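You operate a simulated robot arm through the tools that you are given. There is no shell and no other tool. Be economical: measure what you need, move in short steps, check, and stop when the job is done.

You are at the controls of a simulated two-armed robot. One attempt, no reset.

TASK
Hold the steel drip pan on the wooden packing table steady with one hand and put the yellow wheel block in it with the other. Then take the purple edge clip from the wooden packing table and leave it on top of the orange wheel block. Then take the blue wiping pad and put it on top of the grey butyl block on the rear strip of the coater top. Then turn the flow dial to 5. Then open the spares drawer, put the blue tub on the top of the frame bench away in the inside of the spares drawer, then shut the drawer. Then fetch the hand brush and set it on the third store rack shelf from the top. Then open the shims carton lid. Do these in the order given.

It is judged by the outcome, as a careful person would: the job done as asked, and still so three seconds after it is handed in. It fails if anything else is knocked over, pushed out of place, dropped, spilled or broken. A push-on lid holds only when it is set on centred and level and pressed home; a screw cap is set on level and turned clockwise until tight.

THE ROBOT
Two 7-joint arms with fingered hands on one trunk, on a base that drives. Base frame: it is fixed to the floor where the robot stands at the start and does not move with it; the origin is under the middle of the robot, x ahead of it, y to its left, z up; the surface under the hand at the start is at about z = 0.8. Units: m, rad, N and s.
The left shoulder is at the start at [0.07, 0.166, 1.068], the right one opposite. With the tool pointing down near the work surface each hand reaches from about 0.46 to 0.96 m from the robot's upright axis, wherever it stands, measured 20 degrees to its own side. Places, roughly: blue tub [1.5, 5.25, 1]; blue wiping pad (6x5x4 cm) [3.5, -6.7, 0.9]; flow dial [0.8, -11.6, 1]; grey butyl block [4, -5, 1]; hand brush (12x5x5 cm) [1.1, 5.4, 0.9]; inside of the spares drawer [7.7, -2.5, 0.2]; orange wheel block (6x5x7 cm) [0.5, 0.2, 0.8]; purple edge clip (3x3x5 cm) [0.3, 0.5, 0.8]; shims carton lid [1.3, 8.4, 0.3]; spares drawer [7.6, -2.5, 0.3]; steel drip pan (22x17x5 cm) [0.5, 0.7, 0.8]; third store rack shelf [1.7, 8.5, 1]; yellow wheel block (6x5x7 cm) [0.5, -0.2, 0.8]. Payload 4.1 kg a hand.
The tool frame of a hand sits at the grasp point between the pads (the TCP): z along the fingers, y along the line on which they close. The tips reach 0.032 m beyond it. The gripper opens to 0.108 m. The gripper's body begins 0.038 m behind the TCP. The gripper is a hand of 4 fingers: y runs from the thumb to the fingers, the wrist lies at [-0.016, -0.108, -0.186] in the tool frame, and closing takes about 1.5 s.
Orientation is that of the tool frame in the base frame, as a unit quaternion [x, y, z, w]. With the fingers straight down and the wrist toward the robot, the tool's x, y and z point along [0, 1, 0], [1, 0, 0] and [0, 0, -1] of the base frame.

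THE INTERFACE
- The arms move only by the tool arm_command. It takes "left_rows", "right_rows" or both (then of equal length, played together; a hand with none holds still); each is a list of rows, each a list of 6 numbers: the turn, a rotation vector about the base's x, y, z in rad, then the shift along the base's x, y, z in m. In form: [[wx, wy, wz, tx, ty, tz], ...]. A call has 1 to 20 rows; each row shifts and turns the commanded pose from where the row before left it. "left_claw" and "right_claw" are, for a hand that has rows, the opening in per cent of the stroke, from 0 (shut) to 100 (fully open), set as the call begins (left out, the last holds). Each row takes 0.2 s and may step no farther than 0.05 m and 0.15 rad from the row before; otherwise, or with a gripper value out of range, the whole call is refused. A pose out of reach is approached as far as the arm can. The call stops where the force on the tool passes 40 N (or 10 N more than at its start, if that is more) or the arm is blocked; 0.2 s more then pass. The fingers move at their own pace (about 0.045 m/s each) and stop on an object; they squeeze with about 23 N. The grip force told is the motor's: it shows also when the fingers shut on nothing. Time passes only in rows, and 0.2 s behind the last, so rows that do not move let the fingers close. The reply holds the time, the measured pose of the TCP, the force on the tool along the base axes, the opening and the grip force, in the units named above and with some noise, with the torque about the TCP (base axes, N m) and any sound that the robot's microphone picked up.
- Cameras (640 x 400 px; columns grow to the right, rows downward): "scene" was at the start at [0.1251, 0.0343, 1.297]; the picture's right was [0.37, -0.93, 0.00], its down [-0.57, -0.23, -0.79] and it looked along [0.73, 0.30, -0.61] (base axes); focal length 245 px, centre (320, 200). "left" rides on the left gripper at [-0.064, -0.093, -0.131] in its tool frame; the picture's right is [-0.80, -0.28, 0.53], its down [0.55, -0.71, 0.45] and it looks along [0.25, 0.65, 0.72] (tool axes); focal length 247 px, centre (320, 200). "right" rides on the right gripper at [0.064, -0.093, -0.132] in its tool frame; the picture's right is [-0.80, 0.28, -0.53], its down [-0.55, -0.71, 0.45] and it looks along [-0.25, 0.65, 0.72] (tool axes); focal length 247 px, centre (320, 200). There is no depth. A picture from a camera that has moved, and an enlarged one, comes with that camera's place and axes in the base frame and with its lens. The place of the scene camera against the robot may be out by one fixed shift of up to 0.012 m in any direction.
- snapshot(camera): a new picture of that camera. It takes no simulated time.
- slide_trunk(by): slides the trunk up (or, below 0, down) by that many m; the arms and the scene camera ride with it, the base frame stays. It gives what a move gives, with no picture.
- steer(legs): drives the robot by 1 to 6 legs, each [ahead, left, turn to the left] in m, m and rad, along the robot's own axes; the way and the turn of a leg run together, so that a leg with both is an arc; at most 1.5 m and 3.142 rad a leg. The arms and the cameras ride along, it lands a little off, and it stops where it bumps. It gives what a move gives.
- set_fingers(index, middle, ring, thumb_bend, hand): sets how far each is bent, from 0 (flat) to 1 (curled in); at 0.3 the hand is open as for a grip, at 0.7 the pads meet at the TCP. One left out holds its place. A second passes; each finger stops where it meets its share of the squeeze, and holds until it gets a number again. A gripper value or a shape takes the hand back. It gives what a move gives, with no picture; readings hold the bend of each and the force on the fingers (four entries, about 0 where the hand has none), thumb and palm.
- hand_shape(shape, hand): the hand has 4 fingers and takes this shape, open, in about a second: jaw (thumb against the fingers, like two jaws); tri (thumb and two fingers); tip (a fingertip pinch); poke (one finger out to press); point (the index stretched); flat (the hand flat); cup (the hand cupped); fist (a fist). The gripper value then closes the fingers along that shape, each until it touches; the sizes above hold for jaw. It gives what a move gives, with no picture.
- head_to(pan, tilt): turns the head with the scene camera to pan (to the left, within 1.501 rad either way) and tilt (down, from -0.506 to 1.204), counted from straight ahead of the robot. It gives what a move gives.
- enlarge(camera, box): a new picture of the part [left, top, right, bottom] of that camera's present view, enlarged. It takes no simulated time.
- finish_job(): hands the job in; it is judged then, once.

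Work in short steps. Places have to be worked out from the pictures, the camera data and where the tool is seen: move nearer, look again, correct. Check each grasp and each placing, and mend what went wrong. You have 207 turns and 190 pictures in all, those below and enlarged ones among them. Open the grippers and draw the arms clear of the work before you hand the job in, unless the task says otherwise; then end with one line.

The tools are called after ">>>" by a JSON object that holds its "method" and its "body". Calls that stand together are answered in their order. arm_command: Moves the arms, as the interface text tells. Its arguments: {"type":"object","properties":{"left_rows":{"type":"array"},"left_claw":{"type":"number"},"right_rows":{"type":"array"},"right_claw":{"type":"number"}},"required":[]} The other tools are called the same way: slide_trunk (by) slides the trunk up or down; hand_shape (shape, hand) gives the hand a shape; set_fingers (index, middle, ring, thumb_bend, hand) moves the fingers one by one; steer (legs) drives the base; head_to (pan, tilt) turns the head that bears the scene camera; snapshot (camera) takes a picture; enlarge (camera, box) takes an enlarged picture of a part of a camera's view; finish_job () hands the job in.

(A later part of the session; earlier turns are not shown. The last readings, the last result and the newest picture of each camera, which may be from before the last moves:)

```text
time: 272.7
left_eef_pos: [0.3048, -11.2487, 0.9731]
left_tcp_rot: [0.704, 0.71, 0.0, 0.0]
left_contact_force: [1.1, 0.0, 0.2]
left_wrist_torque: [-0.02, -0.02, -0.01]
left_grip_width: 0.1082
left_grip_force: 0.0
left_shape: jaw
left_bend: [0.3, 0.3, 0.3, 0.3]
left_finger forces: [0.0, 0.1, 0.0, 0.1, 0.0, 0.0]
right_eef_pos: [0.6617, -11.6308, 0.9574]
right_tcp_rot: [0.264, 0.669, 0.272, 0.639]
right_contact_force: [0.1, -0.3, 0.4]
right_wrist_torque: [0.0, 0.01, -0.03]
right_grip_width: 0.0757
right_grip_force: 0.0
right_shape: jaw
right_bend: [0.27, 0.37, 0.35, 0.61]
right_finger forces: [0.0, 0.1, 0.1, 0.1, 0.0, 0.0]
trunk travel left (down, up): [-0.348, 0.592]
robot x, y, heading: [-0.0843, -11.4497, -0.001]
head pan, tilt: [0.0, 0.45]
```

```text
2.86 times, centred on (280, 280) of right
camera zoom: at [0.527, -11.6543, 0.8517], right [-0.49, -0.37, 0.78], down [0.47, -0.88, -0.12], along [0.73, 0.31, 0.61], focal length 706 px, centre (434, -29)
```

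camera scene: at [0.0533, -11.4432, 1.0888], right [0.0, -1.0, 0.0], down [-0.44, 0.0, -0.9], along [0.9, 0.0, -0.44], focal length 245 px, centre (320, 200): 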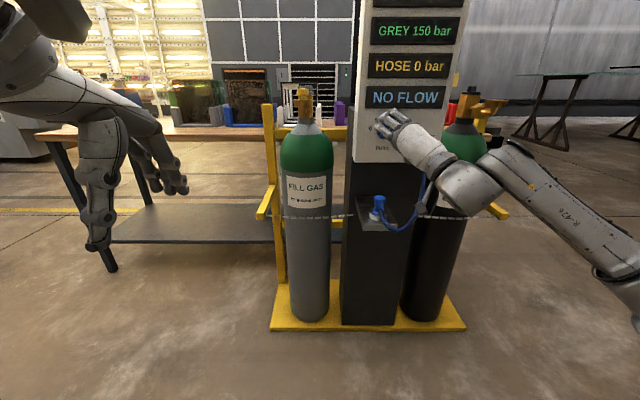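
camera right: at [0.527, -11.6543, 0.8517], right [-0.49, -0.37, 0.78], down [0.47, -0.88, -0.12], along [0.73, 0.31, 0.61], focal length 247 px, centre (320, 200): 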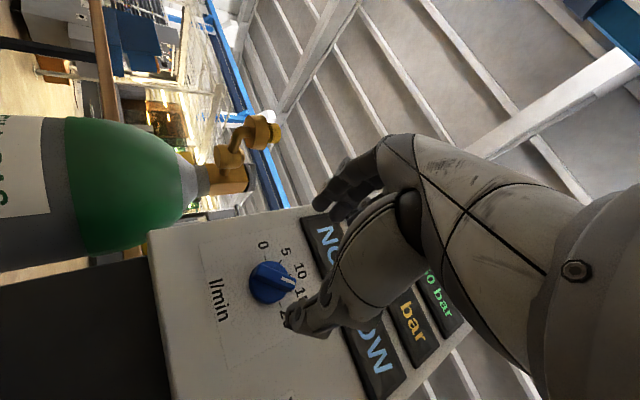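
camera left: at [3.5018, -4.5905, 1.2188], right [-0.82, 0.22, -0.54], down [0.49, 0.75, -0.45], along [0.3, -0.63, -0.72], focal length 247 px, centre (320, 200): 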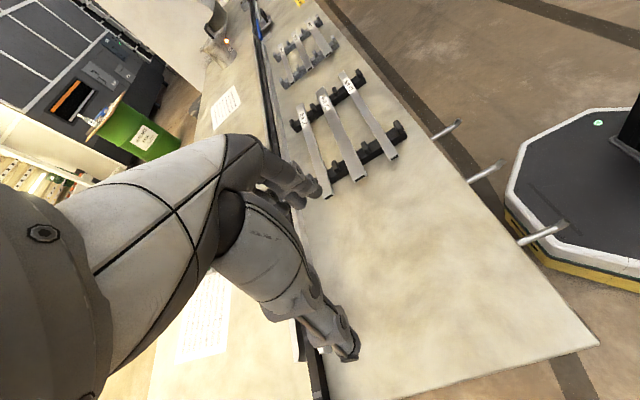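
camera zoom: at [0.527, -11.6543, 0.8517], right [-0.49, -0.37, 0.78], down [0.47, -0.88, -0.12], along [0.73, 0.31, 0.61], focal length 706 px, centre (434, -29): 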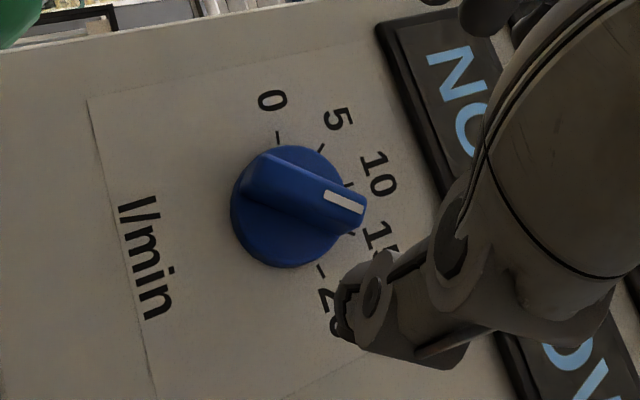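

The hand is lined up with the knob axis within a couple of mm, and its roll is perpendicular to the ridge. I open wider and advance carefully.

>>> {"method": "arm_command", "body": {"right_rows": [[0, 0, 0, 0.012, 0, 0], [0, 0, 0, 0.012, 0, 0], [0, 0, 0, 0.012, 0, 0], [0, 0, 0, 0.01, 0, 0], [0, 0, 0, 0, 0, 0]]}}

>>> {"method": "enlarge", "body": {"camera": "right", "box": [220, 160, 380, 340]}}

>>> {"method": "enlarge", "body": {"camera": "scene", "box": [350, 80, 450, 160]}}

```text
time: 273.9
left_eef_pos: [0.3067, -11.251, 0.9734]
left_tcp_rot: [0.704, 0.71, 0.001, -0.001]
left_contact_force: [-0.4, 1.2, 0.2]
left_wrist_torque: [-0.02, -0.02, -0.02]
left_grip_width: 0.1079
left_grip_force: 0.1
left_shape: jaw
left_bend: [0.3, 0.3, 0.3, 0.3]
left_finger forces: [0.1, 0.1, 0.0, 0.1, 0.0, 0.1]
right_eef_pos: [0.7077, -11.6317, 0.9585]
right_tcp_rot: [0.264, 0.671, 0.274, 0.637]
right_contact_force: [0.1, 0.1, 0.0]
right_wrist_torque: [0.0, 0.01, 0.02]
right_grip_width: 0.0757
right_grip_force: 0.1
right_shape: jaw
right_bend: [0.27, 0.37, 0.35, 0.61]
right_finger forces: [0.0, 0.0, 0.0, 0.1, 0.0, 0.0]
trunk travel left (down, up): [-0.348, 0.592]
robot x, y, heading: [-0.0844, -11.4433, 0.0]
head pan, tilt: [0.0, 0.45]
```

```text
2.22 times, centred on (300, 250) of right
camera zoom: at [0.5734, -11.6558, 0.853], right [-0.49, -0.38, 0.79], down [0.47, -0.87, -0.12], along [0.73, 0.31, 0.61], focal length 549 px, centre (364, 89)
```

zoom: 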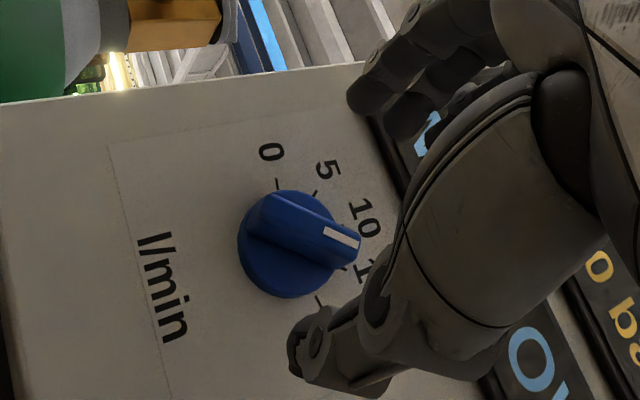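

```text
5.00 times, centred on (400, 120) of scene
camera zoom: at [0.0528, -11.4445, 1.0889], right [0.0, -1.0, 0.0], down [-0.44, 0.0, -0.9], along [0.9, 0.0, -0.44], focal length 1224 px, centre (-80, 600)
```

zoom: 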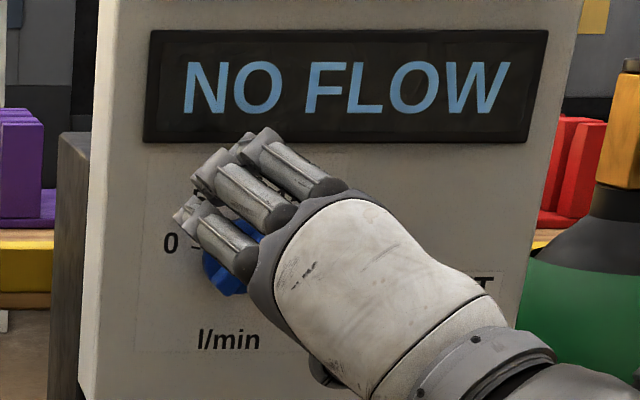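

The fingers straddle the knob nicely. I advance in small steps until light contact.

>>> {"method": "arm_command", "body": {"right_rows": [[0, 0, 0, 0.01, 0, 0], [0, 0, 0, 0.008, 0, 0], [0, 0, 0, 0.006, 0, 0], [0, 0, 0, 0.004, 0, 0], [0, 0, 0, 0, 0, 0]]}}

>>> {"method": "enlarge", "body": {"camera": "right", "box": [220, 160, 380, 340]}}

```text
time: 275.1
left_eef_pos: [0.3058, -11.2495, 0.9736]
left_tcp_rot: [0.705, 0.71, 0.0, 0.001]
left_contact_force: [0.1, -0.9, -0.3]
left_wrist_torque: [0.03, -0.02, 0.01]
left_grip_width: 0.1078
left_grip_force: 0.0
left_shape: jaw
left_bend: [0.3, 0.3, 0.3, 0.3]
left_finger forces: [0.0, 0.0, 0.1, 0.0, 0.0, 0.1]
right_eef_pos: [0.7356, -11.6312, 0.9591]
right_tcp_rot: [0.264, 0.671, 0.274, 0.636]
right_contact_force: [-0.6, 0.8, -0.3]
right_wrist_torque: [0.01, 0.04, 0.04]
right_grip_width: 0.0756
right_grip_force: 0.0
right_shape: jaw
right_bend: [0.27, 0.37, 0.35, 0.61]
right_finger forces: [0.0, 0.0, 0.0, 0.0, 0.0, 0.1]
trunk travel left (down, up): [-0.348, 0.592]
robot x, y, heading: [-0.0848, -11.4484, 0.0]
head pan, tilt: [0.0, 0.45]
```

```text
2.22 times, centred on (300, 250) of right
camera zoom: at [0.6013, -11.6562, 0.8532], right [-0.49, -0.38, 0.79], down [0.47, -0.87, -0.12], along [0.73, 0.31, 0.61], focal length 549 px, centre (364, 89)
```

zoom: 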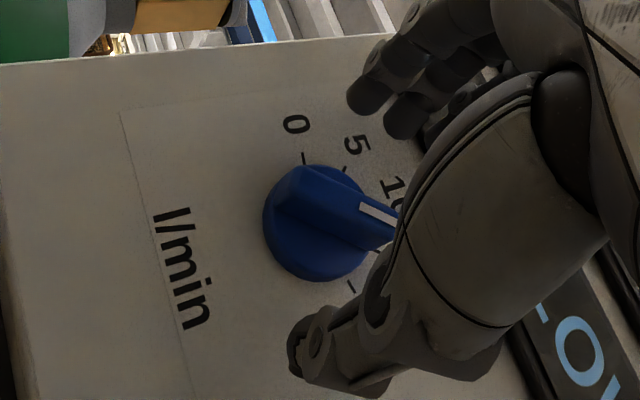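

>>> {"method": "arm_command", "body": {"right_rows": [[0, 0, 0, 0.004, 0, -0.002], [0, 0, 0, 0.004, 0, -0.002], [0, 0, 0, 0.004, 0, 0], [0, 0, 0, 0, 0, 0]]}}

>>> {"method": "enlarge", "body": {"camera": "scene", "box": [350, 80, 450, 160]}}

```text
time: 276.1
left_eef_pos: [0.3068, -11.2503, 0.9737]
left_tcp_rot: [0.705, 0.71, 0.0, 0.001]
left_contact_force: [0.2, 0.4, -0.9]
left_wrist_torque: [-0.02, -0.02, -0.02]
left_grip_width: 0.1081
left_grip_force: 0.0
left_shape: jaw
left_bend: [0.3, 0.3, 0.3, 0.3]
left_finger forces: [0.0, 0.0, 0.0, 0.0, 0.0, 0.1]
right_eef_pos: [0.7457, -11.6316, 0.955]
right_tcp_rot: [0.264, 0.672, 0.274, 0.635]
right_contact_force: [0.1, 0.3, -0.1]
right_wrist_torque: [-0.01, 0.01, -0.02]
right_grip_width: 0.0755
right_grip_force: 0.0
right_shape: jaw
right_bend: [0.27, 0.37, 0.35, 0.61]
right_finger forces: [0.0, 0.1, 0.1, 0.0, 0.0, 0.0]
trunk travel left (down, up): [-0.348, 0.592]
robot x, y, heading: [-0.0857, -11.4454, -0.0]
head pan, tilt: [0.0, 0.45]
```

```text
5.00 times, centred on (400, 120) of scene
camera zoom: at [0.0528, -11.4445, 1.0889], right [0.0, -1.0, 0.0], down [-0.44, 0.0, -0.9], along [0.9, 0.0, -0.44], focal length 1224 px, centre (-80, 600)
```

zoom: 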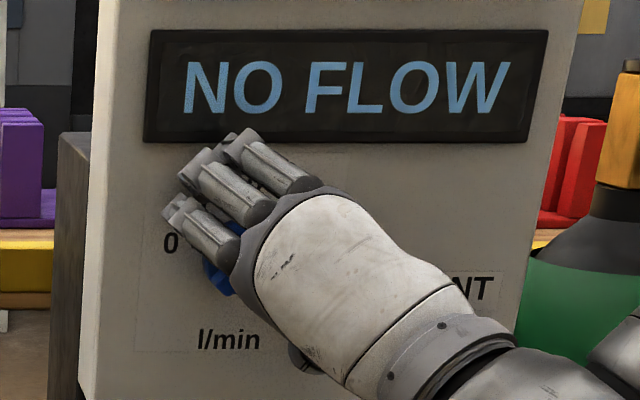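

The fingertips are around the knob, so I close.

>>> {"method": "arm_command", "body": {"right_rows": [[0, 0, 0, 0, 0, 0], [0, 0, 0, 0, 0, 0], [0, 0, 0, 0, 0, 0], [0, 0, 0, 0, 0, 0], [0, 0, 0, 0, 0, 0], [0, 0, 0, 0, 0, 0], [0, 0, 0, 0, 0, 0], [0, 0, 0, 0, 0, 0]], "right_claw": 0}}

>>> {"method": "enlarge", "body": {"camera": "right", "box": [220, 160, 380, 340]}}

>>> {"method": "enlarge", "body": {"camera": "scene", "box": [350, 80, 450, 160]}}

```text
time: 277.9
left_eef_pos: [0.3027, -11.2501, 0.975]
left_tcp_rot: [0.705, 0.709, 0.0, 0.001]
left_contact_force: [-0.9, -0.1, -0.2]
left_wrist_torque: [0.0, 0.02, 0.01]
left_grip_width: 0.1081
left_grip_force: 0.1
left_shape: jaw
left_bend: [0.3, 0.3, 0.3, 0.3]
left_finger forces: [0.0, 0.0, 0.1, 0.0, 0.0, 0.0]
right_eef_pos: [0.7436, -11.6316, 0.9578]
right_tcp_rot: [0.263, 0.672, 0.274, 0.636]
right_contact_force: [-28.5, 0.7, -10.4]
right_wrist_torque: [-0.01, 0.52, -0.1]
right_grip_width: 0.0284
right_grip_force: 22.8
right_shape: jaw
right_bend: [0.74, 0.55, 0.6, 0.77]
right_finger forces: [21.9, 5.9, 0.0, 0.0, 45.4, 0.1]
trunk travel left (down, up): [-0.348, 0.592]
robot x, y, heading: [-0.0811, -11.4433, -0.002]
head pan, tilt: [0.0, 0.45]
```

```text
2.22 times, centred on (300, 250) of right
camera zoom: at [0.6092, -11.6565, 0.8512], right [-0.49, -0.38, 0.79], down [0.47, -0.87, -0.12], along [0.73, 0.31, 0.6], focal length 549 px, centre (364, 89)
```

zoom: 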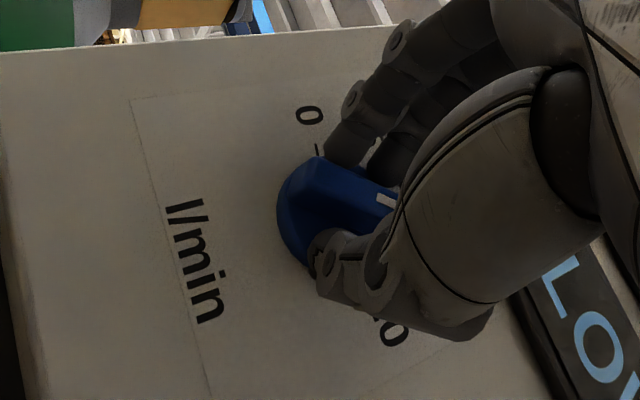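

```text
5.00 times, centred on (400, 120) of scene
camera zoom: at [0.0502, -11.4447, 1.0892], right [0.0, -1.0, 0.0], down [-0.43, 0.0, -0.9], along [0.9, 0.0, -0.43], focal length 1224 px, centre (-80, 600)
```

zoom: 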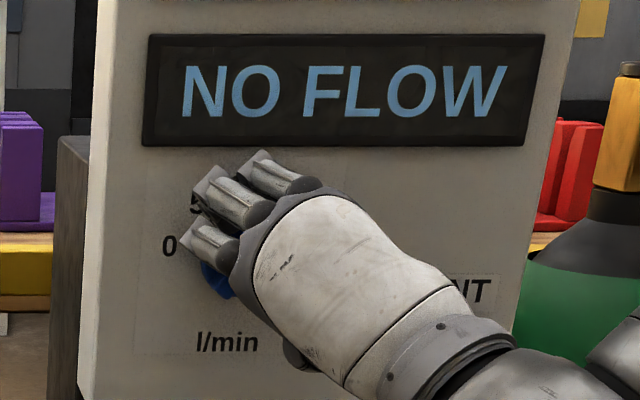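

The fingers hold the knob but press axially at 28 N. I ease back 4 mm to relieve that.

>>> {"method": "arm_command", "body": {"right_rows": [[0, 0, 0, -0.002, 0, 0], [0, 0, 0, -0.002, 0, 0], [0, 0, 0, 0, 0, 0], [0, 0, 0, 0, 0, 0]]}}

```text
time: 278.9
left_eef_pos: [0.3059, -11.2504, 0.9745]
left_tcp_rot: [0.705, 0.709, 0.0, 0.001]
left_contact_force: [-0.7, 0.2, -0.7]
left_wrist_torque: [-0.01, -0.01, 0.0]
left_grip_width: 0.108
left_grip_force: 0.1
left_shape: jaw
left_bend: [0.3, 0.3, 0.3, 0.3]
left_finger forces: [0.1, 0.0, 0.0, 0.1, 0.1, 0.0]
right_eef_pos: [0.7425, -11.633, 0.955]
right_tcp_rot: [0.264, 0.672, 0.273, 0.636]
right_contact_force: [7.3, -2.7, 6.8]
right_wrist_torque: [-0.01, -0.23, -0.06]
right_grip_width: 0.0266
right_grip_force: 22.9
right_shape: jaw
right_bend: [0.74, 0.55, 0.6, 0.77]
right_finger forces: [10.2, 8.2, 0.1, 0.0, 15.6, 0.1]
trunk travel left (down, up): [-0.348, 0.592]
robot x, y, heading: [-0.0864, -11.448, -0.003]
head pan, tilt: [0.0, 0.45]
```

Forces are balanced. I turn counter-clockwise about 45° first and check.

>>> {"method": "arm_command", "body": {"right_rows": [[-0.1, 0, 0, 0, 0, 0], [-0.1, 0, 0, 0, 0, 0], [-0.1, 0, 0, 0, 0, 0], [-0.1, 0, 0, 0, 0, 0], [-0.1, 0, 0, 0, 0, 0], [-0.1, 0, 0, 0, 0, 0], [-0.1, 0, 0, 0, 0, 0], [-0.1, 0, 0, 0, 0, 0], [0, 0, 0, 0, 0, 0]]}}

>>> {"method": "enlarge", "body": {"camera": "scene", "box": [350, 80, 450, 160]}}

>>> {"method": "enlarge", "body": {"camera": "right", "box": [180, 140, 380, 340]}}

```text
time: 280.9
left_eef_pos: [0.3049, -11.2504, 0.9744]
left_tcp_rot: [0.704, 0.71, 0.0, 0.001]
left_contact_force: [-0.2, 0.0, -0.7]
left_wrist_torque: [0.03, -0.01, 0.03]
left_grip_width: 0.108
left_grip_force: 0.0
left_shape: jaw
left_bend: [0.3, 0.3, 0.3, 0.3]
left_finger forces: [0.0, 0.1, 0.0, 0.0, 0.0, 0.0]
right_eef_pos: [0.7421, -11.6312, 0.9562]
right_tcp_rot: [-0.006, 0.722, -0.01, 0.691]
right_contact_force: [0.9, -2.3, 6.7]
right_wrist_torque: [0.04, -0.19, -0.07]
right_grip_width: 0.0258
right_grip_force: 22.9
right_shape: jaw
right_bend: [0.74, 0.55, 0.6, 0.76]
right_finger forces: [9.3, 8.2, 0.1, 0.1, 17.7, 0.0]
trunk travel left (down, up): [-0.348, 0.592]
robot x, y, heading: [-0.0829, -11.4489, -0.0]
head pan, tilt: [0.0, 0.45]
```

```text
5.00 times, centred on (400, 120) of scene
camera zoom: at [0.0519, -11.4444, 1.0891], right [0.0, -1.0, 0.0], down [-0.43, 0.0, -0.9], along [0.9, 0.0, -0.43], focal length 1224 px, centre (-80, 600)
```

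zoom: 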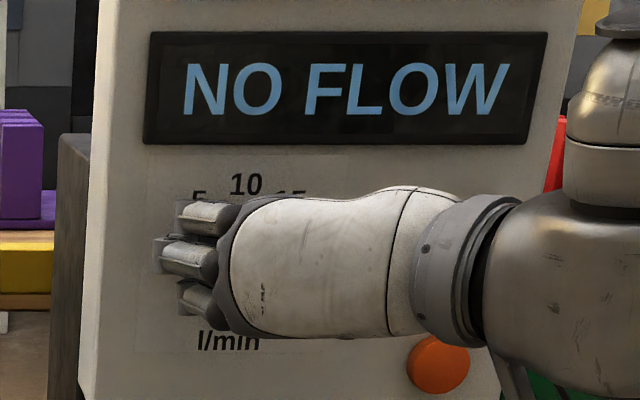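

```text
2.00 times, centred on (280, 240) of right
camera zoom: at [0.6074, -11.7245, 0.8987], right [-0.5, 0.3, 0.81], down [0.47, -0.7, 0.54], along [0.73, 0.65, 0.2], focal length 494 px, centre (400, 120)
```

zoom: 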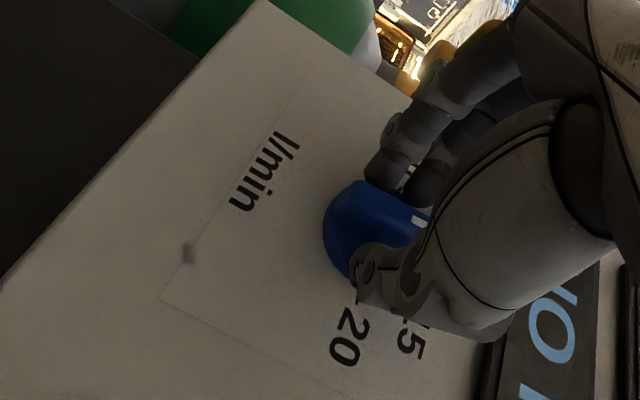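

The knob turns with the hand and is now near 10. I turn the remaining 44° or so.

>>> {"method": "arm_command", "body": {"right_rows": [[-0.1, 0, 0, 0, 0, 0], [-0.1, 0, 0, 0, 0, 0], [-0.1, 0, 0, 0, 0, 0], [-0.1, 0, 0, 0, 0, 0], [-0.1, 0, 0, 0, 0, 0], [-0.1, 0, 0, 0, 0, 0], [-0.1, 0, 0, 0, 0, 0], [-0.07, 0, 0, 0, 0, 0], [0, 0, 0, 0, 0, 0]]}}

>>> {"method": "enlarge", "body": {"camera": "scene", "box": [350, 80, 450, 160]}}

>>> {"method": "enlarge", "body": {"camera": "right", "box": [180, 140, 380, 340]}}

```text
time: 282.9
left_eef_pos: [0.3053, -11.2513, 0.9736]
left_tcp_rot: [0.705, 0.709, 0.0, 0.0]
left_contact_force: [-0.3, -0.3, -0.3]
left_wrist_torque: [-0.03, 0.02, 0.0]
left_grip_width: 0.1081
left_grip_force: 0.0
left_shape: jaw
left_bend: [0.3, 0.3, 0.3, 0.3]
left_finger forces: [0.0, 0.1, 0.0, 0.0, 0.0, 0.0]
right_eef_pos: [0.7362, -11.6268, 0.9438]
right_tcp_rot: [-0.262, 0.665, -0.279, 0.641]
right_contact_force: [13.9, -14.4, 13.5]
right_wrist_torque: [0.12, -0.15, -0.25]
right_grip_width: 0.0226
right_grip_force: 22.8
right_shape: jaw
right_bend: [0.75, 0.74, 0.6, 0.74]
right_finger forces: [1.0, 0.1, 0.0, 0.0, 21.0, 0.0]
right hand out of reach, approached as far as the arm can: row 8
trunk travel left (down, up): [-0.348, 0.592]
robot x, y, heading: [-0.0842, -11.4469, 0.003]
head pan, tilt: [0.0, 0.45]
```

```text
5.00 times, centred on (400, 120) of scene
camera zoom: at [0.0529, -11.4465, 1.089], right [0.0, -1.0, 0.0], down [-0.44, 0.0, -0.9], along [0.9, 0.0, -0.44], focal length 1224 px, centre (-80, 600)
```

zoom: 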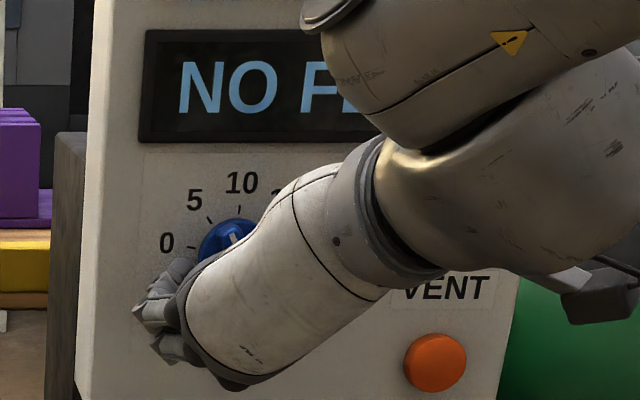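

```text
2.00 times, centred on (280, 240) of right
camera zoom: at [0.6009, -11.7323, 0.9675], right [-0.49, 0.78, 0.38], down [0.46, -0.13, 0.88], along [0.73, 0.61, -0.3], focal length 494 px, centre (400, 120)
```

zoom: 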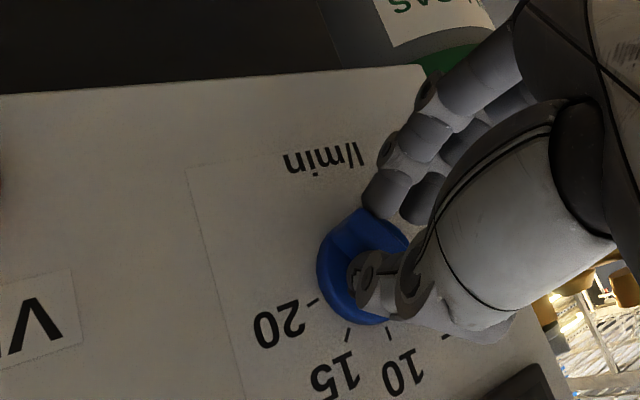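

The hand slipped near the end because of reach. I open, retract and look at the pointer.

>>> {"method": "arm_command", "body": {"right_rows": [[0, 0, 0, 0, 0, 0], [0, 0, 0, 0, 0, 0], [0, 0, 0, 0, 0, 0], [0, 0, 0, 0, 0, 0], [0, 0, 0, 0, 0, 0], [0, 0, 0, -0.02, 0, 0], [0, 0, 0, -0.03, 0, 0], [0, 0, 0, -0.03, 0, 0]], "right_claw": 80}}

>>> {"method": "arm_command", "body": {"right_rows": [[0.13, 0, 0, -0.01, -0.01, 0.005], [0.13, 0, 0, 0, 0, 0], [0.13, 0, 0, 0, 0, 0], [0.13, 0, 0, 0, 0, 0], [0.13, 0, 0, 0, 0, 0], [0.13, 0, 0, 0, 0, 0], [0, 0, 0, 0, 0, 0]]}}

>>> {"method": "enlarge", "body": {"camera": "scene", "box": [350, 80, 450, 160]}}

>>> {"method": "enlarge", "body": {"camera": "right", "box": [160, 120, 400, 360]}}

```text
time: 284.7
left_eef_pos: [0.3062, -11.2489, 0.9731]
left_tcp_rot: [0.704, 0.71, 0.0, -0.001]
left_contact_force: [-0.3, -0.2, -0.4]
left_wrist_torque: [-0.01, 0.01, -0.02]
left_grip_width: 0.1078
left_grip_force: 0.0
left_shape: jaw
left_bend: [0.3, 0.3, 0.3, 0.3]
left_finger forces: [0.0, 0.0, 0.0, 0.0, 0.0, 0.0]
right_eef_pos: [0.682, -11.6159, 0.9369]
right_tcp_rot: [-0.263, 0.665, -0.276, 0.642]
right_contact_force: [0.4, 0.5, -1.2]
right_wrist_torque: [-0.03, 0.02, 0.0]
right_grip_width: 0.0864
right_grip_force: 0.1
right_shape: jaw
right_bend: [0.26, 0.34, 0.32, 0.54]
right_finger forces: [0.0, 0.1, 0.0, 0.0, 0.0, 0.1]
right hand out of reach, approached as far as the arm can: row 7, 8
trunk travel left (down, up): [-0.348, 0.592]
robot x, y, heading: [-0.0844, -11.4496, 0.005]
head pan, tilt: [0.0, 0.45]
```

```text
time: 286.3
left_eef_pos: [0.3044, -11.2496, 0.9737]
left_tcp_rot: [0.704, 0.71, 0.0, 0.001]
left_contact_force: [0.0, 0.2, 0.3]
left_wrist_torque: [0.0, -0.01, -0.02]
left_grip_width: 0.1077
left_grip_force: 0.1
left_shape: jaw
left_bend: [0.3, 0.3, 0.3, 0.3]
left_finger forces: [0.0, 0.0, 0.0, 0.0, 0.0, 0.0]
right_eef_pos: [0.6715, -11.6259, 0.9395]
right_tcp_rot: [-0.001, 0.722, -0.005, 0.692]
right_contact_force: [0.8, 0.5, -0.2]
right_wrist_torque: [0.01, -0.04, 0.0]
right_grip_width: 0.0859
right_grip_force: 0.0
right_shape: jaw
right_bend: [0.26, 0.34, 0.32, 0.54]
right_finger forces: [0.1, 0.0, 0.1, 0.1, 0.0, 0.0]
trunk travel left (down, up): [-0.348, 0.592]
robot x, y, heading: [-0.0859, -11.4453, -0.001]
head pan, tilt: [0.0, 0.45]
```

```text
5.00 times, centred on (400, 120) of scene
camera zoom: at [0.0525, -11.444, 1.089], right [0.0, -1.0, 0.0], down [-0.44, 0.0, -0.9], along [0.9, 0.0, -0.44], focal length 1224 px, centre (-80, 600)
```

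zoom: 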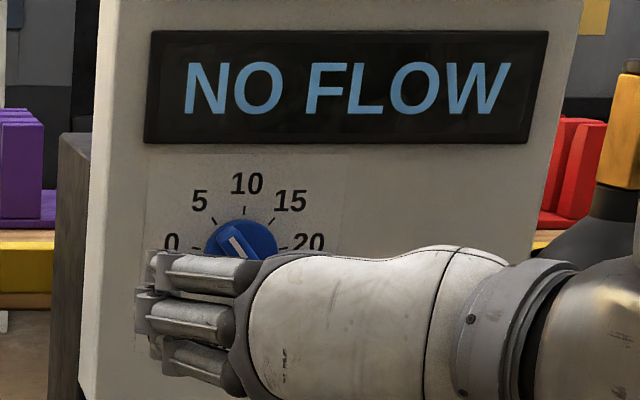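

```text
1.67 times, centred on (280, 240) of right
camera zoom: at [0.5368, -11.7167, 0.8832], right [-0.5, 0.29, 0.82], down [0.47, -0.7, 0.54], along [0.73, 0.65, 0.21], focal length 412 px, centre (387, 133)
```

zoom: 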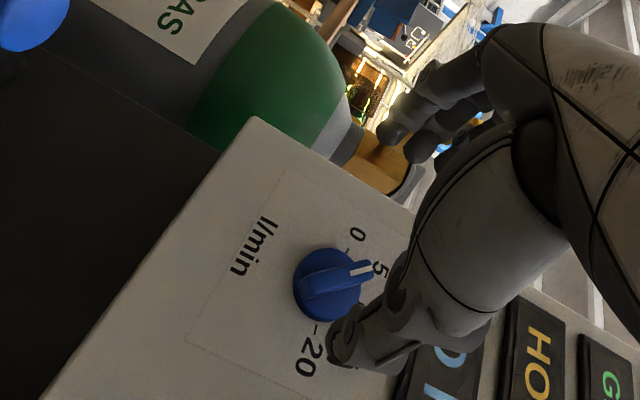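

The pointer now lies between 5 and 10. I move the hand aside for a clear view.

>>> {"method": "arm_command", "body": {"right_rows": [[0, 0, 0, -0.02, -0.03, -0.01], [0, 0, 0, -0.01, -0.04, -0.01], [0, 0, 0, 0, -0.04, -0.01], [0, 0, 0, 0, 0, 0]]}}

>>> {"method": "enlarge", "body": {"camera": "scene", "box": [360, 100, 420, 150]}}

```text
time: 287.3
left_eef_pos: [0.3053, -11.2495, 0.9728]
left_tcp_rot: [0.705, 0.71, -0.001, 0.001]
left_contact_force: [-0.1, -0.3, -0.1]
left_wrist_torque: [0.02, 0.01, -0.01]
left_grip_width: 0.1079
left_grip_force: 0.0
left_shape: jaw
left_bend: [0.3, 0.3, 0.3, 0.3]
left_finger forces: [0.0, 0.0, 0.1, 0.1, 0.0, 0.1]
right_eef_pos: [0.6407, -11.7299, 0.9186]
right_tcp_rot: [0.0, 0.727, -0.005, 0.687]
right_contact_force: [1.2, -0.2, 0.7]
right_wrist_torque: [-0.03, 0.01, -0.04]
right_grip_width: 0.0861
right_grip_force: 0.1
right_shape: jaw
right_bend: [0.26, 0.34, 0.32, 0.54]
right_finger forces: [0.0, 0.1, 0.0, 0.1, 0.0, 0.0]
right hand out of reach, approached as far as the arm can: row 3
trunk travel left (down, up): [-0.348, 0.592]
robot x, y, heading: [-0.085, -11.4451, -0.004]
head pan, tilt: [0.0, 0.45]
```

```text
8.00 times, centred on (390, 125) of scene
camera zoom: at [0.053, -11.4442, 1.0889], right [0.0, -1.0, 0.0], down [-0.44, 0.0, -0.9], along [0.9, 0.0, -0.44], focal length 1958 px, centre (-240, 800)
```

zoom: 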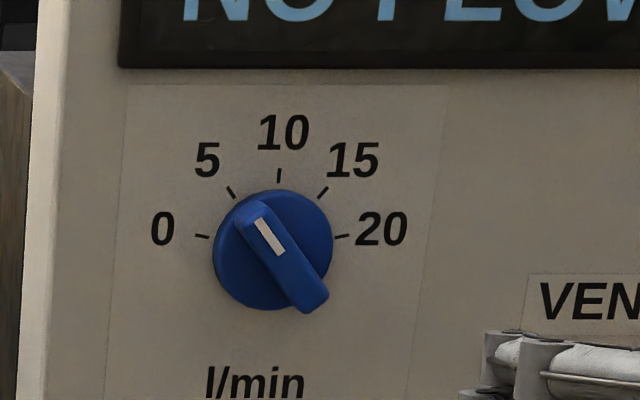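

The ridge now parallels the "5" tick, both at about 35° in the image, so the dial is at 5. I back off, return the hand to pointing down and raise the trunk.

>>> {"method": "steer", "body": {"legs": [[-0.15, 0, 0]]}}

>>> {"method": "arm_command", "body": {"right_rows": [[0.0806, 0.0806, -0.0806, -0.005, 0, 0.008], [0.0806, 0.0806, -0.0806, -0.005, 0, 0.008], [0.0806, 0.0806, -0.0806, -0.005, 0, 0.008], [0.0806, 0.0806, -0.0806, -0.005, 0, 0.008], [0.0806, 0.0806, -0.0806, -0.005, 0, 0.008], [0.0806, 0.0806, -0.0806, -0.005, 0, 0.008], [0.0806, 0.0806, -0.0806, -0.005, 0, 0.008], [0.0806, 0.0806, -0.0806, -0.005, 0, 0.008], [0.0806, 0.0806, -0.0806, -0.005, 0, 0.008], [0.0806, 0.0806, -0.0806, -0.005, 0, 0.008], [0.0806, 0.0806, -0.0806, -0.005, 0, 0.008], [0.0806, 0.0806, -0.0806, -0.005, 0, 0.008], [0.0806, 0.0806, -0.0806, -0.005, 0, 0.008], [0.0806, 0.0806, -0.0806, -0.005, 0, 0.008], [0.0806, 0.0806, -0.0806, -0.005, 0, 0.008]]}}

>>> {"method": "slide_trunk", "body": {"by": 0.227}}

>>> {"method": "enlarge", "body": {"camera": "scene", "box": [300, 150, 420, 240]}}

```text
time: 288.7
left_eef_pos: [0.1511, -11.2504, 0.973]
left_tcp_rot: [0.705, 0.71, 0.0, 0.001]
left_contact_force: [-0.5, -0.6, 0.3]
left_wrist_torque: [-0.02, -0.03, -0.02]
left_grip_width: 0.1079
left_grip_force: 0.0
left_shape: jaw
left_bend: [0.3, 0.3, 0.3, 0.3]
left_finger forces: [0.1, 0.1, 0.0, 0.0, 0.1, 0.1]
right_eef_pos: [0.4868, -11.7298, 0.9202]
right_tcp_rot: [-0.001, 0.726, -0.004, 0.688]
right_contact_force: [-0.4, 0.1, 0.2]
right_wrist_torque: [0.01, 0.01, 0.0]
right_grip_width: 0.0866
right_grip_force: 0.0
right_shape: jaw
right_bend: [0.26, 0.34, 0.32, 0.54]
right_finger forces: [0.1, 0.0, 0.0, 0.0, 0.1, 0.0]
trunk travel left (down, up): [-0.348, 0.592]
robot x, y, heading: [-0.2381, -11.444, -0.001]
head pan, tilt: [0.0, 0.45]
```

```text
time: 291.9
left_eef_pos: [0.1522, -11.2492, 0.975]
left_tcp_rot: [0.705, 0.709, -0.001, 0.0]
left_contact_force: [-0.7, -0.1, 0.6]
left_wrist_torque: [0.0, -0.02, -0.03]
left_grip_width: 0.1082
left_grip_force: 0.1
left_shape: jaw
left_bend: [0.3, 0.3, 0.3, 0.3]
left_finger forces: [0.1, 0.0, 0.0, 0.0, 0.1, 0.1]
right_eef_pos: [0.4126, -11.7243, 0.9946]
right_tcp_rot: [0.502, 0.818, 0.011, 0.281]
right_contact_force: [0.1, 0.2, -0.3]
right_wrist_torque: [0.02, 0.03, 0.0]
right_grip_width: 0.0862
right_grip_force: 0.1
right_shape: jaw
right_bend: [0.26, 0.34, 0.32, 0.54]
right_finger forces: [0.0, 0.0, 0.1, 0.0, 0.0, 0.0]
right hand out of reach, approached as far as the arm can: row 7, 8, 9, 10, 11, 12, 13
trunk travel left (down, up): [-0.348, 0.592]
robot x, y, heading: [-0.2381, -11.4471, 0.0]
head pan, tilt: [0.0, 0.45]
```

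```text
time: 294.3
left_eef_pos: [0.1519, -11.2489, 1.1996]
left_tcp_rot: [0.704, 0.71, 0.0, 0.0]
left_contact_force: [-0.4, -0.7, -0.5]
left_wrist_torque: [-0.01, -0.06, 0.0]
left_grip_width: 0.1079
left_grip_force: 0.0
left_shape: jaw
left_bend: [0.3, 0.3, 0.3, 0.3]
left_finger forces: [0.0, 0.1, 0.0, 0.0, 0.0, 0.0]
right_eef_pos: [0.4135, -11.7254, 1.2207]
right_tcp_rot: [0.501, 0.818, 0.01, 0.282]
right_contact_force: [0.3, 0.8, 0.1]
right_wrist_torque: [0.0, -0.03, 0.02]
right_grip_width: 0.0863
right_grip_force: 0.1
right_shape: jaw
right_bend: [0.26, 0.34, 0.32, 0.54]
right_finger forces: [0.0, 0.0, 0.0, 0.1, 0.0, 0.1]
trunk travel left (down, up): [-0.575, 0.365]
robot x, y, heading: [-0.2395, -11.443, 0.0]
head pan, tilt: [0.0, 0.45]
```

```text
4.44 times, centred on (360, 195) of scene
camera zoom: at [-0.1002, -11.4444, 1.3159], right [0.0, -1.0, 0.0], down [-0.44, 0.0, -0.9], along [0.9, 0.0, -0.44], focal length 1088 px, centre (142, 222)
```

zoom: 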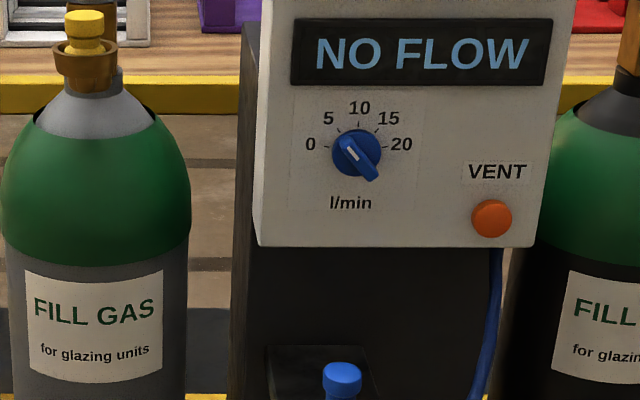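

The dial clearly points at 5. I finish tucking the right arm, then drive back round the bench. I'll fetch the blue tub on the way, before going to the drawer with it in one hand.

>>> {"method": "arm_command", "body": {"right_rows": [[0.0656, 0.0704, -0.0764, -0.039, 0.014, -0.003], [0.0656, 0.0704, -0.0764, -0.039, 0.014, -0.003], [0.0656, 0.0704, -0.0764, -0.039, 0.014, -0.003], [0.0656, 0.0704, -0.0764, -0.039, 0.014, -0.003], [0.0656, 0.0704, -0.0764, -0.039, 0.014, -0.003], [0.0656, 0.0704, -0.0764, -0.039, 0.014, -0.003]], "right_claw": 100}}

>>> {"method": "steer", "body": {"legs": [[0, 1.0, 0], [0, 0.95, 0], [1.25, 0, 0], [1.25, 0, 0], [0, 0, 1.57]]}}

```text
time: 295.7
left_eef_pos: [0.1524, -11.2498, 1.2017]
left_tcp_rot: [0.705, 0.709, 0.0, 0.0]
left_contact_force: [-0.7, 0.1, 0.2]
left_wrist_torque: [-0.02, -0.02, 0.01]
left_grip_width: 0.108
left_grip_force: 0.1
left_shape: jaw
left_bend: [0.3, 0.3, 0.3, 0.3]
left_finger forces: [0.0, 0.0, 0.0, 0.1, 0.0, 0.0]
right_eef_pos: [0.179, -11.6431, 1.2014]
right_tcp_rot: [0.708, 0.706, 0.001, 0.0]
right_contact_force: [0.2, 0.5, -0.1]
right_wrist_torque: [-0.01, 0.04, 0.01]
right_grip_width: 0.1078
right_grip_force: 0.2
right_shape: jaw
right_bend: [0.3, 0.3, 0.3, 0.3]
right_finger forces: [0.0, 0.0, 0.1, 0.0, 0.0, 0.0]
trunk travel left (down, up): [-0.575, 0.365]
robot x, y, heading: [-0.2382, -11.4476, -0.003]
head pan, tilt: [0.0, 0.45]
```

```text
time: 321.2
left_eef_pos: [2.0419, -9.0332, 1.2006]
left_tcp_rot: [-0.037, 0.999, 0.0, 0.0]
left_contact_force: [-0.3, -0.3, 0.4]
left_wrist_torque: [0.01, -0.01, -0.01]
left_grip_width: 0.1078
left_grip_force: 0.0
left_shape: jaw
left_bend: [0.3, 0.3, 0.3, 0.3]
left_finger forces: [0.0, 0.0, 0.0, 0.0, 0.1, 0.1]
right_eef_pos: [2.431, -8.98, 1.2021]
right_tcp_rot: [-0.034, 0.999, 0.001, 0.0]
right_contact_force: [0.1, 1.0, 0.3]
right_wrist_torque: [0.02, -0.02, -0.03]
right_grip_width: 0.108
right_grip_force: 0.0
right_shape: jaw
right_bend: [0.3, 0.3, 0.3, 0.3]
right_finger forces: [0.1, 0.1, 0.1, 0.0, 0.1, 0.1]
trunk travel left (down, up): [-0.575, 0.365]
robot x, y, heading: [2.2658, -9.4097, 1.641]
head pan, tilt: [0.0, 0.45]
```

I correct the heading and drive north up the aisle.

>>> {"method": "steer", "body": {"legs": [[0, 0, -0.08], [1.4, 0, 0], [1.4, 0, 0], [1.4, 0, 0], [1.4, 0, 0]]}}

>>> {"method": "head_to", "body": {"pan": 0.1, "tilt": 0.15}}

>>> {"method": "snapshot", "body": {"camera": "scene"}}

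```text
time: 348.6
left_eef_pos: [2.1017, -3.39, 1.201]
left_tcp_rot: [0.005, 1.0, 0.0, 0.0]
left_contact_force: [0.7, -0.1, -0.3]
left_wrist_torque: [0.01, -0.04, 0.0]
left_grip_width: 0.1078
left_grip_force: 0.0
left_shape: jaw
left_bend: [0.3, 0.3, 0.3, 0.3]
left_finger forces: [0.0, 0.0, 0.0, 0.0, 0.0, 0.0]
right_eef_pos: [2.4951, -3.3692, 1.2017]
right_tcp_rot: [0.009, 1.0, 0.0, 0.0]
right_contact_force: [0.5, -0.9, 0.3]
right_wrist_torque: [0.02, 0.02, -0.03]
right_grip_width: 0.1076
right_grip_force: 0.1
right_shape: jaw
right_bend: [0.3, 0.3, 0.3, 0.3]
right_finger forces: [0.1, 0.0, 0.0, 0.0, 0.0, 0.1]
trunk travel left (down, up): [-0.575, 0.365]
robot x, y, heading: [2.2928, -3.7832, 1.55]
head pan, tilt: [0.0, 0.45]
```

```text
time: 349.4
left_eef_pos: [2.1004, -3.3895, 1.2016]
left_tcp_rot: [0.004, 1.0, 0.0, -0.001]
left_contact_force: [-0.2, -0.1, 0.9]
left_wrist_torque: [0.02, -0.01, -0.01]
left_grip_width: 0.1079
left_grip_force: 0.1
left_shape: jaw
left_bend: [0.3, 0.3, 0.3, 0.3]
left_finger forces: [0.0, 0.0, 0.1, 0.0, 0.0, 0.1]
right_eef_pos: [2.495, -3.3697, 1.2017]
right_tcp_rot: [0.009, 1.0, 0.001, 0.0]
right_contact_force: [-0.1, 0.1, 0.5]
right_wrist_torque: [0.0, -0.01, -0.02]
right_grip_width: 0.108
right_grip_force: 0.0
right_shape: jaw
right_bend: [0.3, 0.3, 0.3, 0.3]
right_finger forces: [0.0, 0.1, 0.0, 0.0, 0.1, 0.0]
trunk travel left (down, up): [-0.575, 0.365]
robot x, y, heading: [2.2908, -3.7829, 1.557]
head pan, tilt: [0.099, 0.15]
```

```text
84 pictures are left
camera scene: at [2.2789, -3.6386, 1.3438], right [1.0, 0.08, 0.0], down [0.01, -0.15, -0.99], along [-0.08, 0.99, -0.15], focal length 245 px, centre (320, 200)
```

scene: 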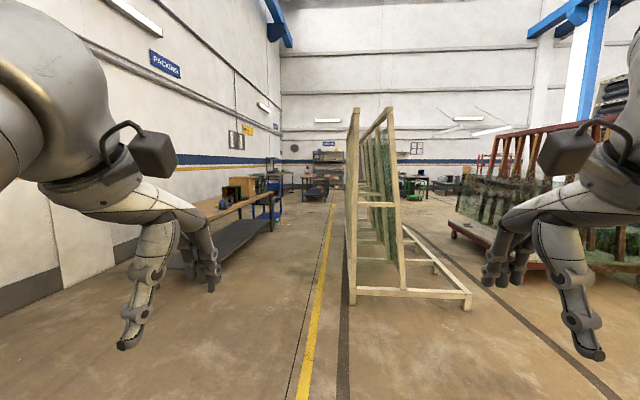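

A clear lane runs north between the packing table and the glass rack, centred at about x 1.75, towards the benches near y 5. I drive up it.

>>> {"method": "steer", "body": {"legs": [[1.3, 0.4, 0], [0.7, 0.2, 0.01], [1.4, 0, 0.01], [1.4, 0, 0], [1.3, 0, 0]]}}

>>> {"method": "snapshot", "body": {"camera": "scene"}}

```text
time: 379.3
left_eef_pos: [1.4815, 2.775, 1.2012]
left_tcp_rot: [-0.011, 1.0, 0.001, 0.0]
left_contact_force: [0.7, -0.3, -1.3]
left_wrist_torque: [-0.01, 0.0, 0.02]
left_grip_width: 0.1078
left_grip_force: 0.1
left_shape: jaw
left_bend: [0.3, 0.3, 0.3, 0.3]
left_finger forces: [0.1, 0.0, 0.0, 0.0, 0.0, 0.0]
right_eef_pos: [1.8739, 2.8096, 1.2021]
right_tcp_rot: [-0.008, 1.0, 0.0, 0.0]
right_contact_force: [0.0, 1.0, -0.3]
right_wrist_torque: [0.05, -0.02, -0.02]
right_grip_width: 0.1078
right_grip_force: 0.0
right_shape: jaw
right_bend: [0.3, 0.3, 0.3, 0.3]
right_finger forces: [0.0, 0.0, 0.0, 0.0, 0.0, 0.0]
trunk travel left (down, up): [-0.575, 0.365]
robot x, y, heading: [1.6887, 2.3908, 1.59]
head pan, tilt: [0.099, 0.15]
```

```text
83 pictures are left
camera scene: at [1.6674, 2.5325, 1.3438], right [0.99, 0.12, 0.0], down [0.02, -0.15, -0.99], along [-0.11, 0.98, -0.15], focal length 245 px, centre (320, 200)
```

scene: 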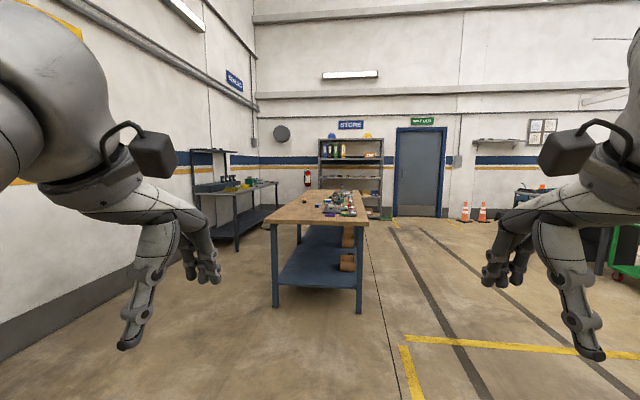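

The frame bench spans x 0.95–1.85 from y 4.5 onwards. I drive to its east side and face it to see the blue tub and brush.

>>> {"method": "steer", "body": {"legs": [[1.35, -0.38, 0], [1.35, -0.36, 0], [0, 0, 1.55]]}}

>>> {"method": "head_to", "body": {"pan": 0, "tilt": 0.55}}

>>> {"method": "snapshot", "body": {"camera": "scene"}}

```text
time: 396.8
left_eef_pos: [1.9172, 4.9722, 1.2007]
left_tcp_rot: [0.709, -0.705, 0.0, 0.001]
left_contact_force: [-0.1, 0.7, 0.2]
left_wrist_torque: [-0.03, -0.01, 0.01]
left_grip_width: 0.1079
left_grip_force: 0.1
left_shape: jaw
left_bend: [0.3, 0.3, 0.3, 0.3]
left_finger forces: [0.1, 0.0, 0.0, 0.0, 0.0, 0.0]
right_eef_pos: [1.8897, 5.3657, 1.202]
right_tcp_rot: [-0.706, 0.708, 0.001, -0.001]
right_contact_force: [-0.3, 0.5, 0.0]
right_wrist_torque: [-0.02, 0.03, 0.01]
right_grip_width: 0.1081
right_grip_force: 0.0
right_shape: jaw
right_bend: [0.3, 0.3, 0.3, 0.3]
right_finger forces: [0.0, 0.0, 0.1, 0.0, 0.0, 0.0]
trunk travel left (down, up): [-0.575, 0.365]
robot x, y, heading: [2.3045, 5.1656, 3.144]
head pan, tilt: [0.099, 0.15]
```

```text
time: 397.6
left_eef_pos: [1.9168, 4.9732, 1.2014]
left_tcp_rot: [0.709, -0.705, 0.0, 0.0]
left_contact_force: [-0.3, 0.1, 0.2]
left_wrist_torque: [-0.02, -0.04, 0.01]
left_grip_width: 0.1079
left_grip_force: 0.0
left_shape: jaw
left_bend: [0.3, 0.3, 0.3, 0.3]
left_finger forces: [0.0, 0.0, 0.0, 0.0, 0.0, 0.0]
right_eef_pos: [1.8915, 5.3646, 1.2021]
right_tcp_rot: [-0.706, 0.708, 0.0, -0.001]
right_contact_force: [0.8, -0.6, 0.6]
right_wrist_torque: [0.01, -0.01, -0.05]
right_grip_width: 0.1078
right_grip_force: 0.1
right_shape: jaw
right_bend: [0.3, 0.3, 0.3, 0.3]
right_finger forces: [0.1, 0.0, 0.1, 0.0, 0.0, 0.1]
trunk travel left (down, up): [-0.575, 0.365]
robot x, y, heading: [2.3081, 5.1692, 3.14]
head pan, tilt: [0.0, 0.55]
```

```text
82 pictures are left
camera scene: at [2.1617, 5.1699, 1.307], right [0.0, 1.0, 0.0], down [0.52, 0.0, -0.85], along [-0.85, 0.0, -0.52], focal length 245 px, centre (320, 200)
```

scene: 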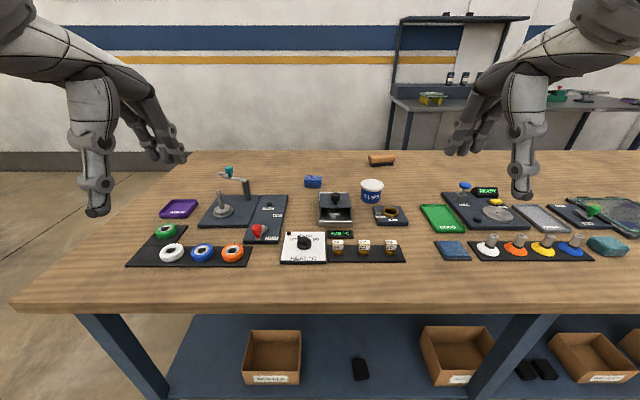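

>>> {"method": "enlarge", "body": {"camera": "scene", "box": [290, 145, 410, 225]}}

```text
5.00 times, centred on (350, 185) of scene
camera zoom: at [2.1617, 5.1699, 1.307], right [0.0, 1.0, 0.0], down [0.52, 0.0, -0.85], along [-0.85, 0.0, -0.52], focal length 1224 px, centre (170, 275)
```

zoom: 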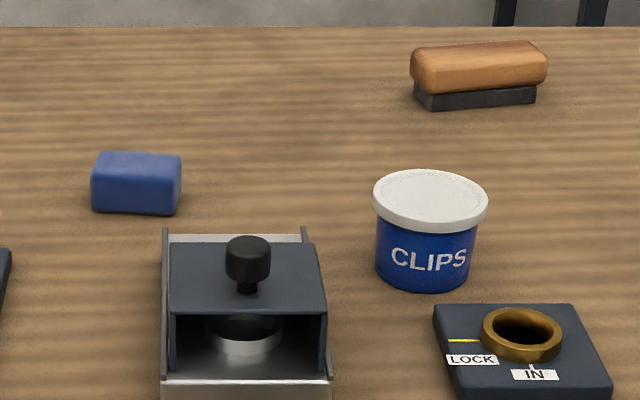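

The blue "CLIPS" tub (white lid, about 7 cm wide and 5.5 cm tall) is near [1.49, 5.335]. I shift right and bring the left hand over it, yawed 45° so that the thumb fits between its neighbours.

>>> {"method": "steer", "body": {"legs": [[0.05, -0.31, 0]]}}

>>> {"method": "arm_command", "body": {"left_rows": [[0, 0, -0.0981, -0.045, 0.005, -0.01], [0, 0, -0.0981, -0.045, 0.005, -0.01], [0, 0, -0.0981, -0.045, 0.005, -0.01], [0, 0, -0.0981, -0.045, 0.005, -0.01], [0, 0, -0.0981, -0.045, 0.005, -0.01], [0, 0, -0.0981, -0.045, 0.005, -0.01], [0, 0, -0.0981, -0.045, 0.005, -0.01], [0, 0, -0.0981, -0.045, 0.005, -0.01], [0, 0, 0, 0, 0, 0]], "left_claw": 100}}

>>> {"method": "snapshot", "body": {"camera": "left"}}

```text
time: 399.7
left_eef_pos: [1.8669, 5.2778, 1.2]
left_tcp_rot: [0.709, -0.706, 0.0, 0.001]
left_contact_force: [0.4, 0.1, 0.1]
left_wrist_torque: [-0.04, -0.02, -0.01]
left_grip_width: 0.1078
left_grip_force: 0.0
left_shape: jaw
left_bend: [0.3, 0.3, 0.3, 0.3]
left_finger forces: [0.1, 0.0, 0.0, 0.0, 0.0, 0.0]
right_eef_pos: [1.8404, 5.6716, 1.2015]
right_tcp_rot: [-0.706, 0.708, 0.001, -0.001]
right_contact_force: [-0.7, 0.2, 0.4]
right_wrist_torque: [-0.01, 0.02, 0.0]
right_grip_width: 0.1078
right_grip_force: 0.0
right_shape: jaw
right_bend: [0.3, 0.3, 0.3, 0.3]
right_finger forces: [0.0, 0.1, 0.0, 0.0, 0.0, 0.1]
trunk travel left (down, up): [-0.575, 0.365]
robot x, y, heading: [2.2604, 5.4766, 3.141]
head pan, tilt: [0.0, 0.55]
```

```text
time: 401.7
left_eef_pos: [1.5941, 5.2566, 1.1048]
left_tcp_rot: [-0.385, 0.923, 0.001, 0.001]
left_contact_force: [-0.1, 0.6, -0.1]
left_wrist_torque: [-0.01, -0.01, 0.0]
left_grip_width: 0.1078
left_grip_force: 0.0
left_shape: jaw
left_bend: [0.3, 0.3, 0.3, 0.3]
left_finger forces: [0.0, 0.0, 0.1, 0.0, 0.0, 0.1]
left hand out of reach, approached as far as the arm can: row 6, 7, 8
right_eef_pos: [1.842, 5.6692, 1.2023]
right_tcp_rot: [-0.706, 0.708, 0.001, -0.001]
right_contact_force: [-0.3, -0.8, -0.5]
right_wrist_torque: [0.01, 0.02, -0.02]
right_grip_width: 0.1077
right_grip_force: 0.1
right_shape: jaw
right_bend: [0.3, 0.3, 0.3, 0.3]
right_finger forces: [0.0, 0.0, 0.0, 0.0, 0.1, 0.0]
trunk travel left (down, up): [-0.575, 0.365]
robot x, y, heading: [2.2561, 5.4709, 3.139]
head pan, tilt: [0.0, 0.55]
```

```text
80 pictures are left
camera left: at [1.7042, 5.2369, 1.2361], right [0.76, 0.37, -0.53], down [0.11, -0.89, -0.45], along [-0.64, 0.28, -0.72], focal length 247 px, centre (320, 200)
```

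left: 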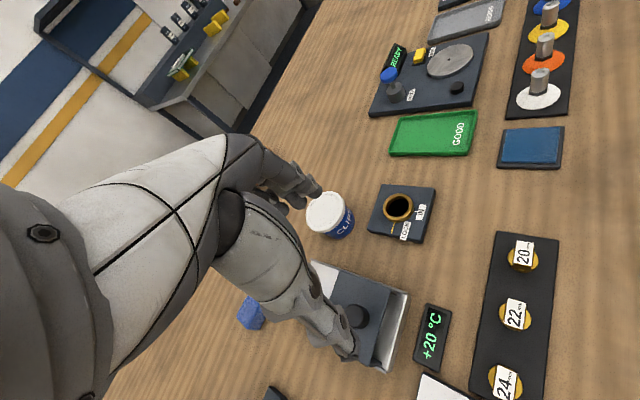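

The tub is confirmed at [1.474, 5.332]. I reduce the yaw to about 0.5 rad to gain reach and continue towards it.

>>> {"method": "arm_command", "body": {"left_rows": [[0, 0, 0.08, -0.02, 0.012, -0.01], [0, 0, 0.08, -0.02, 0.012, -0.01], [0, 0, 0.07, -0.02, 0.012, -0.01], [0, 0, 0.05, -0.02, 0.012, -0.01], [0, 0, 0, -0.02, 0.014, -0.01], [0, 0, 0, -0.02, 0.014, -0.01], [0, 0, 0, 0, 0, 0]]}}

```text
time: 403.3
left_eef_pos: [1.5838, 5.2602, 1.0533]
left_tcp_rot: [-0.51, 0.86, 0.001, 0.0]
left_contact_force: [-0.2, -0.3, -0.4]
left_wrist_torque: [0.02, -0.03, 0.01]
left_grip_width: 0.1081
left_grip_force: 0.2
left_shape: jaw
left_bend: [0.3, 0.3, 0.3, 0.3]
left_finger forces: [0.0, 0.0, 0.1, 0.0, 0.0, 0.1]
left hand out of reach, approached as far as the arm can: row 1, 2, 3, 4, 5, 6
right_eef_pos: [1.8409, 5.6705, 1.2019]
right_tcp_rot: [-0.706, 0.708, 0.001, -0.001]
right_contact_force: [-0.9, 0.3, 0.3]
right_wrist_torque: [0.02, 0.01, 0.0]
right_grip_width: 0.1074
right_grip_force: 0.1
right_shape: jaw
right_bend: [0.3, 0.3, 0.3, 0.3]
right_finger forces: [0.1, 0.1, 0.0, 0.0, 0.0, 0.0]
trunk travel left (down, up): [-0.575, 0.365]
robot x, y, heading: [2.2534, 5.4738, 3.133]
head pan, tilt: [0.0, 0.55]
```

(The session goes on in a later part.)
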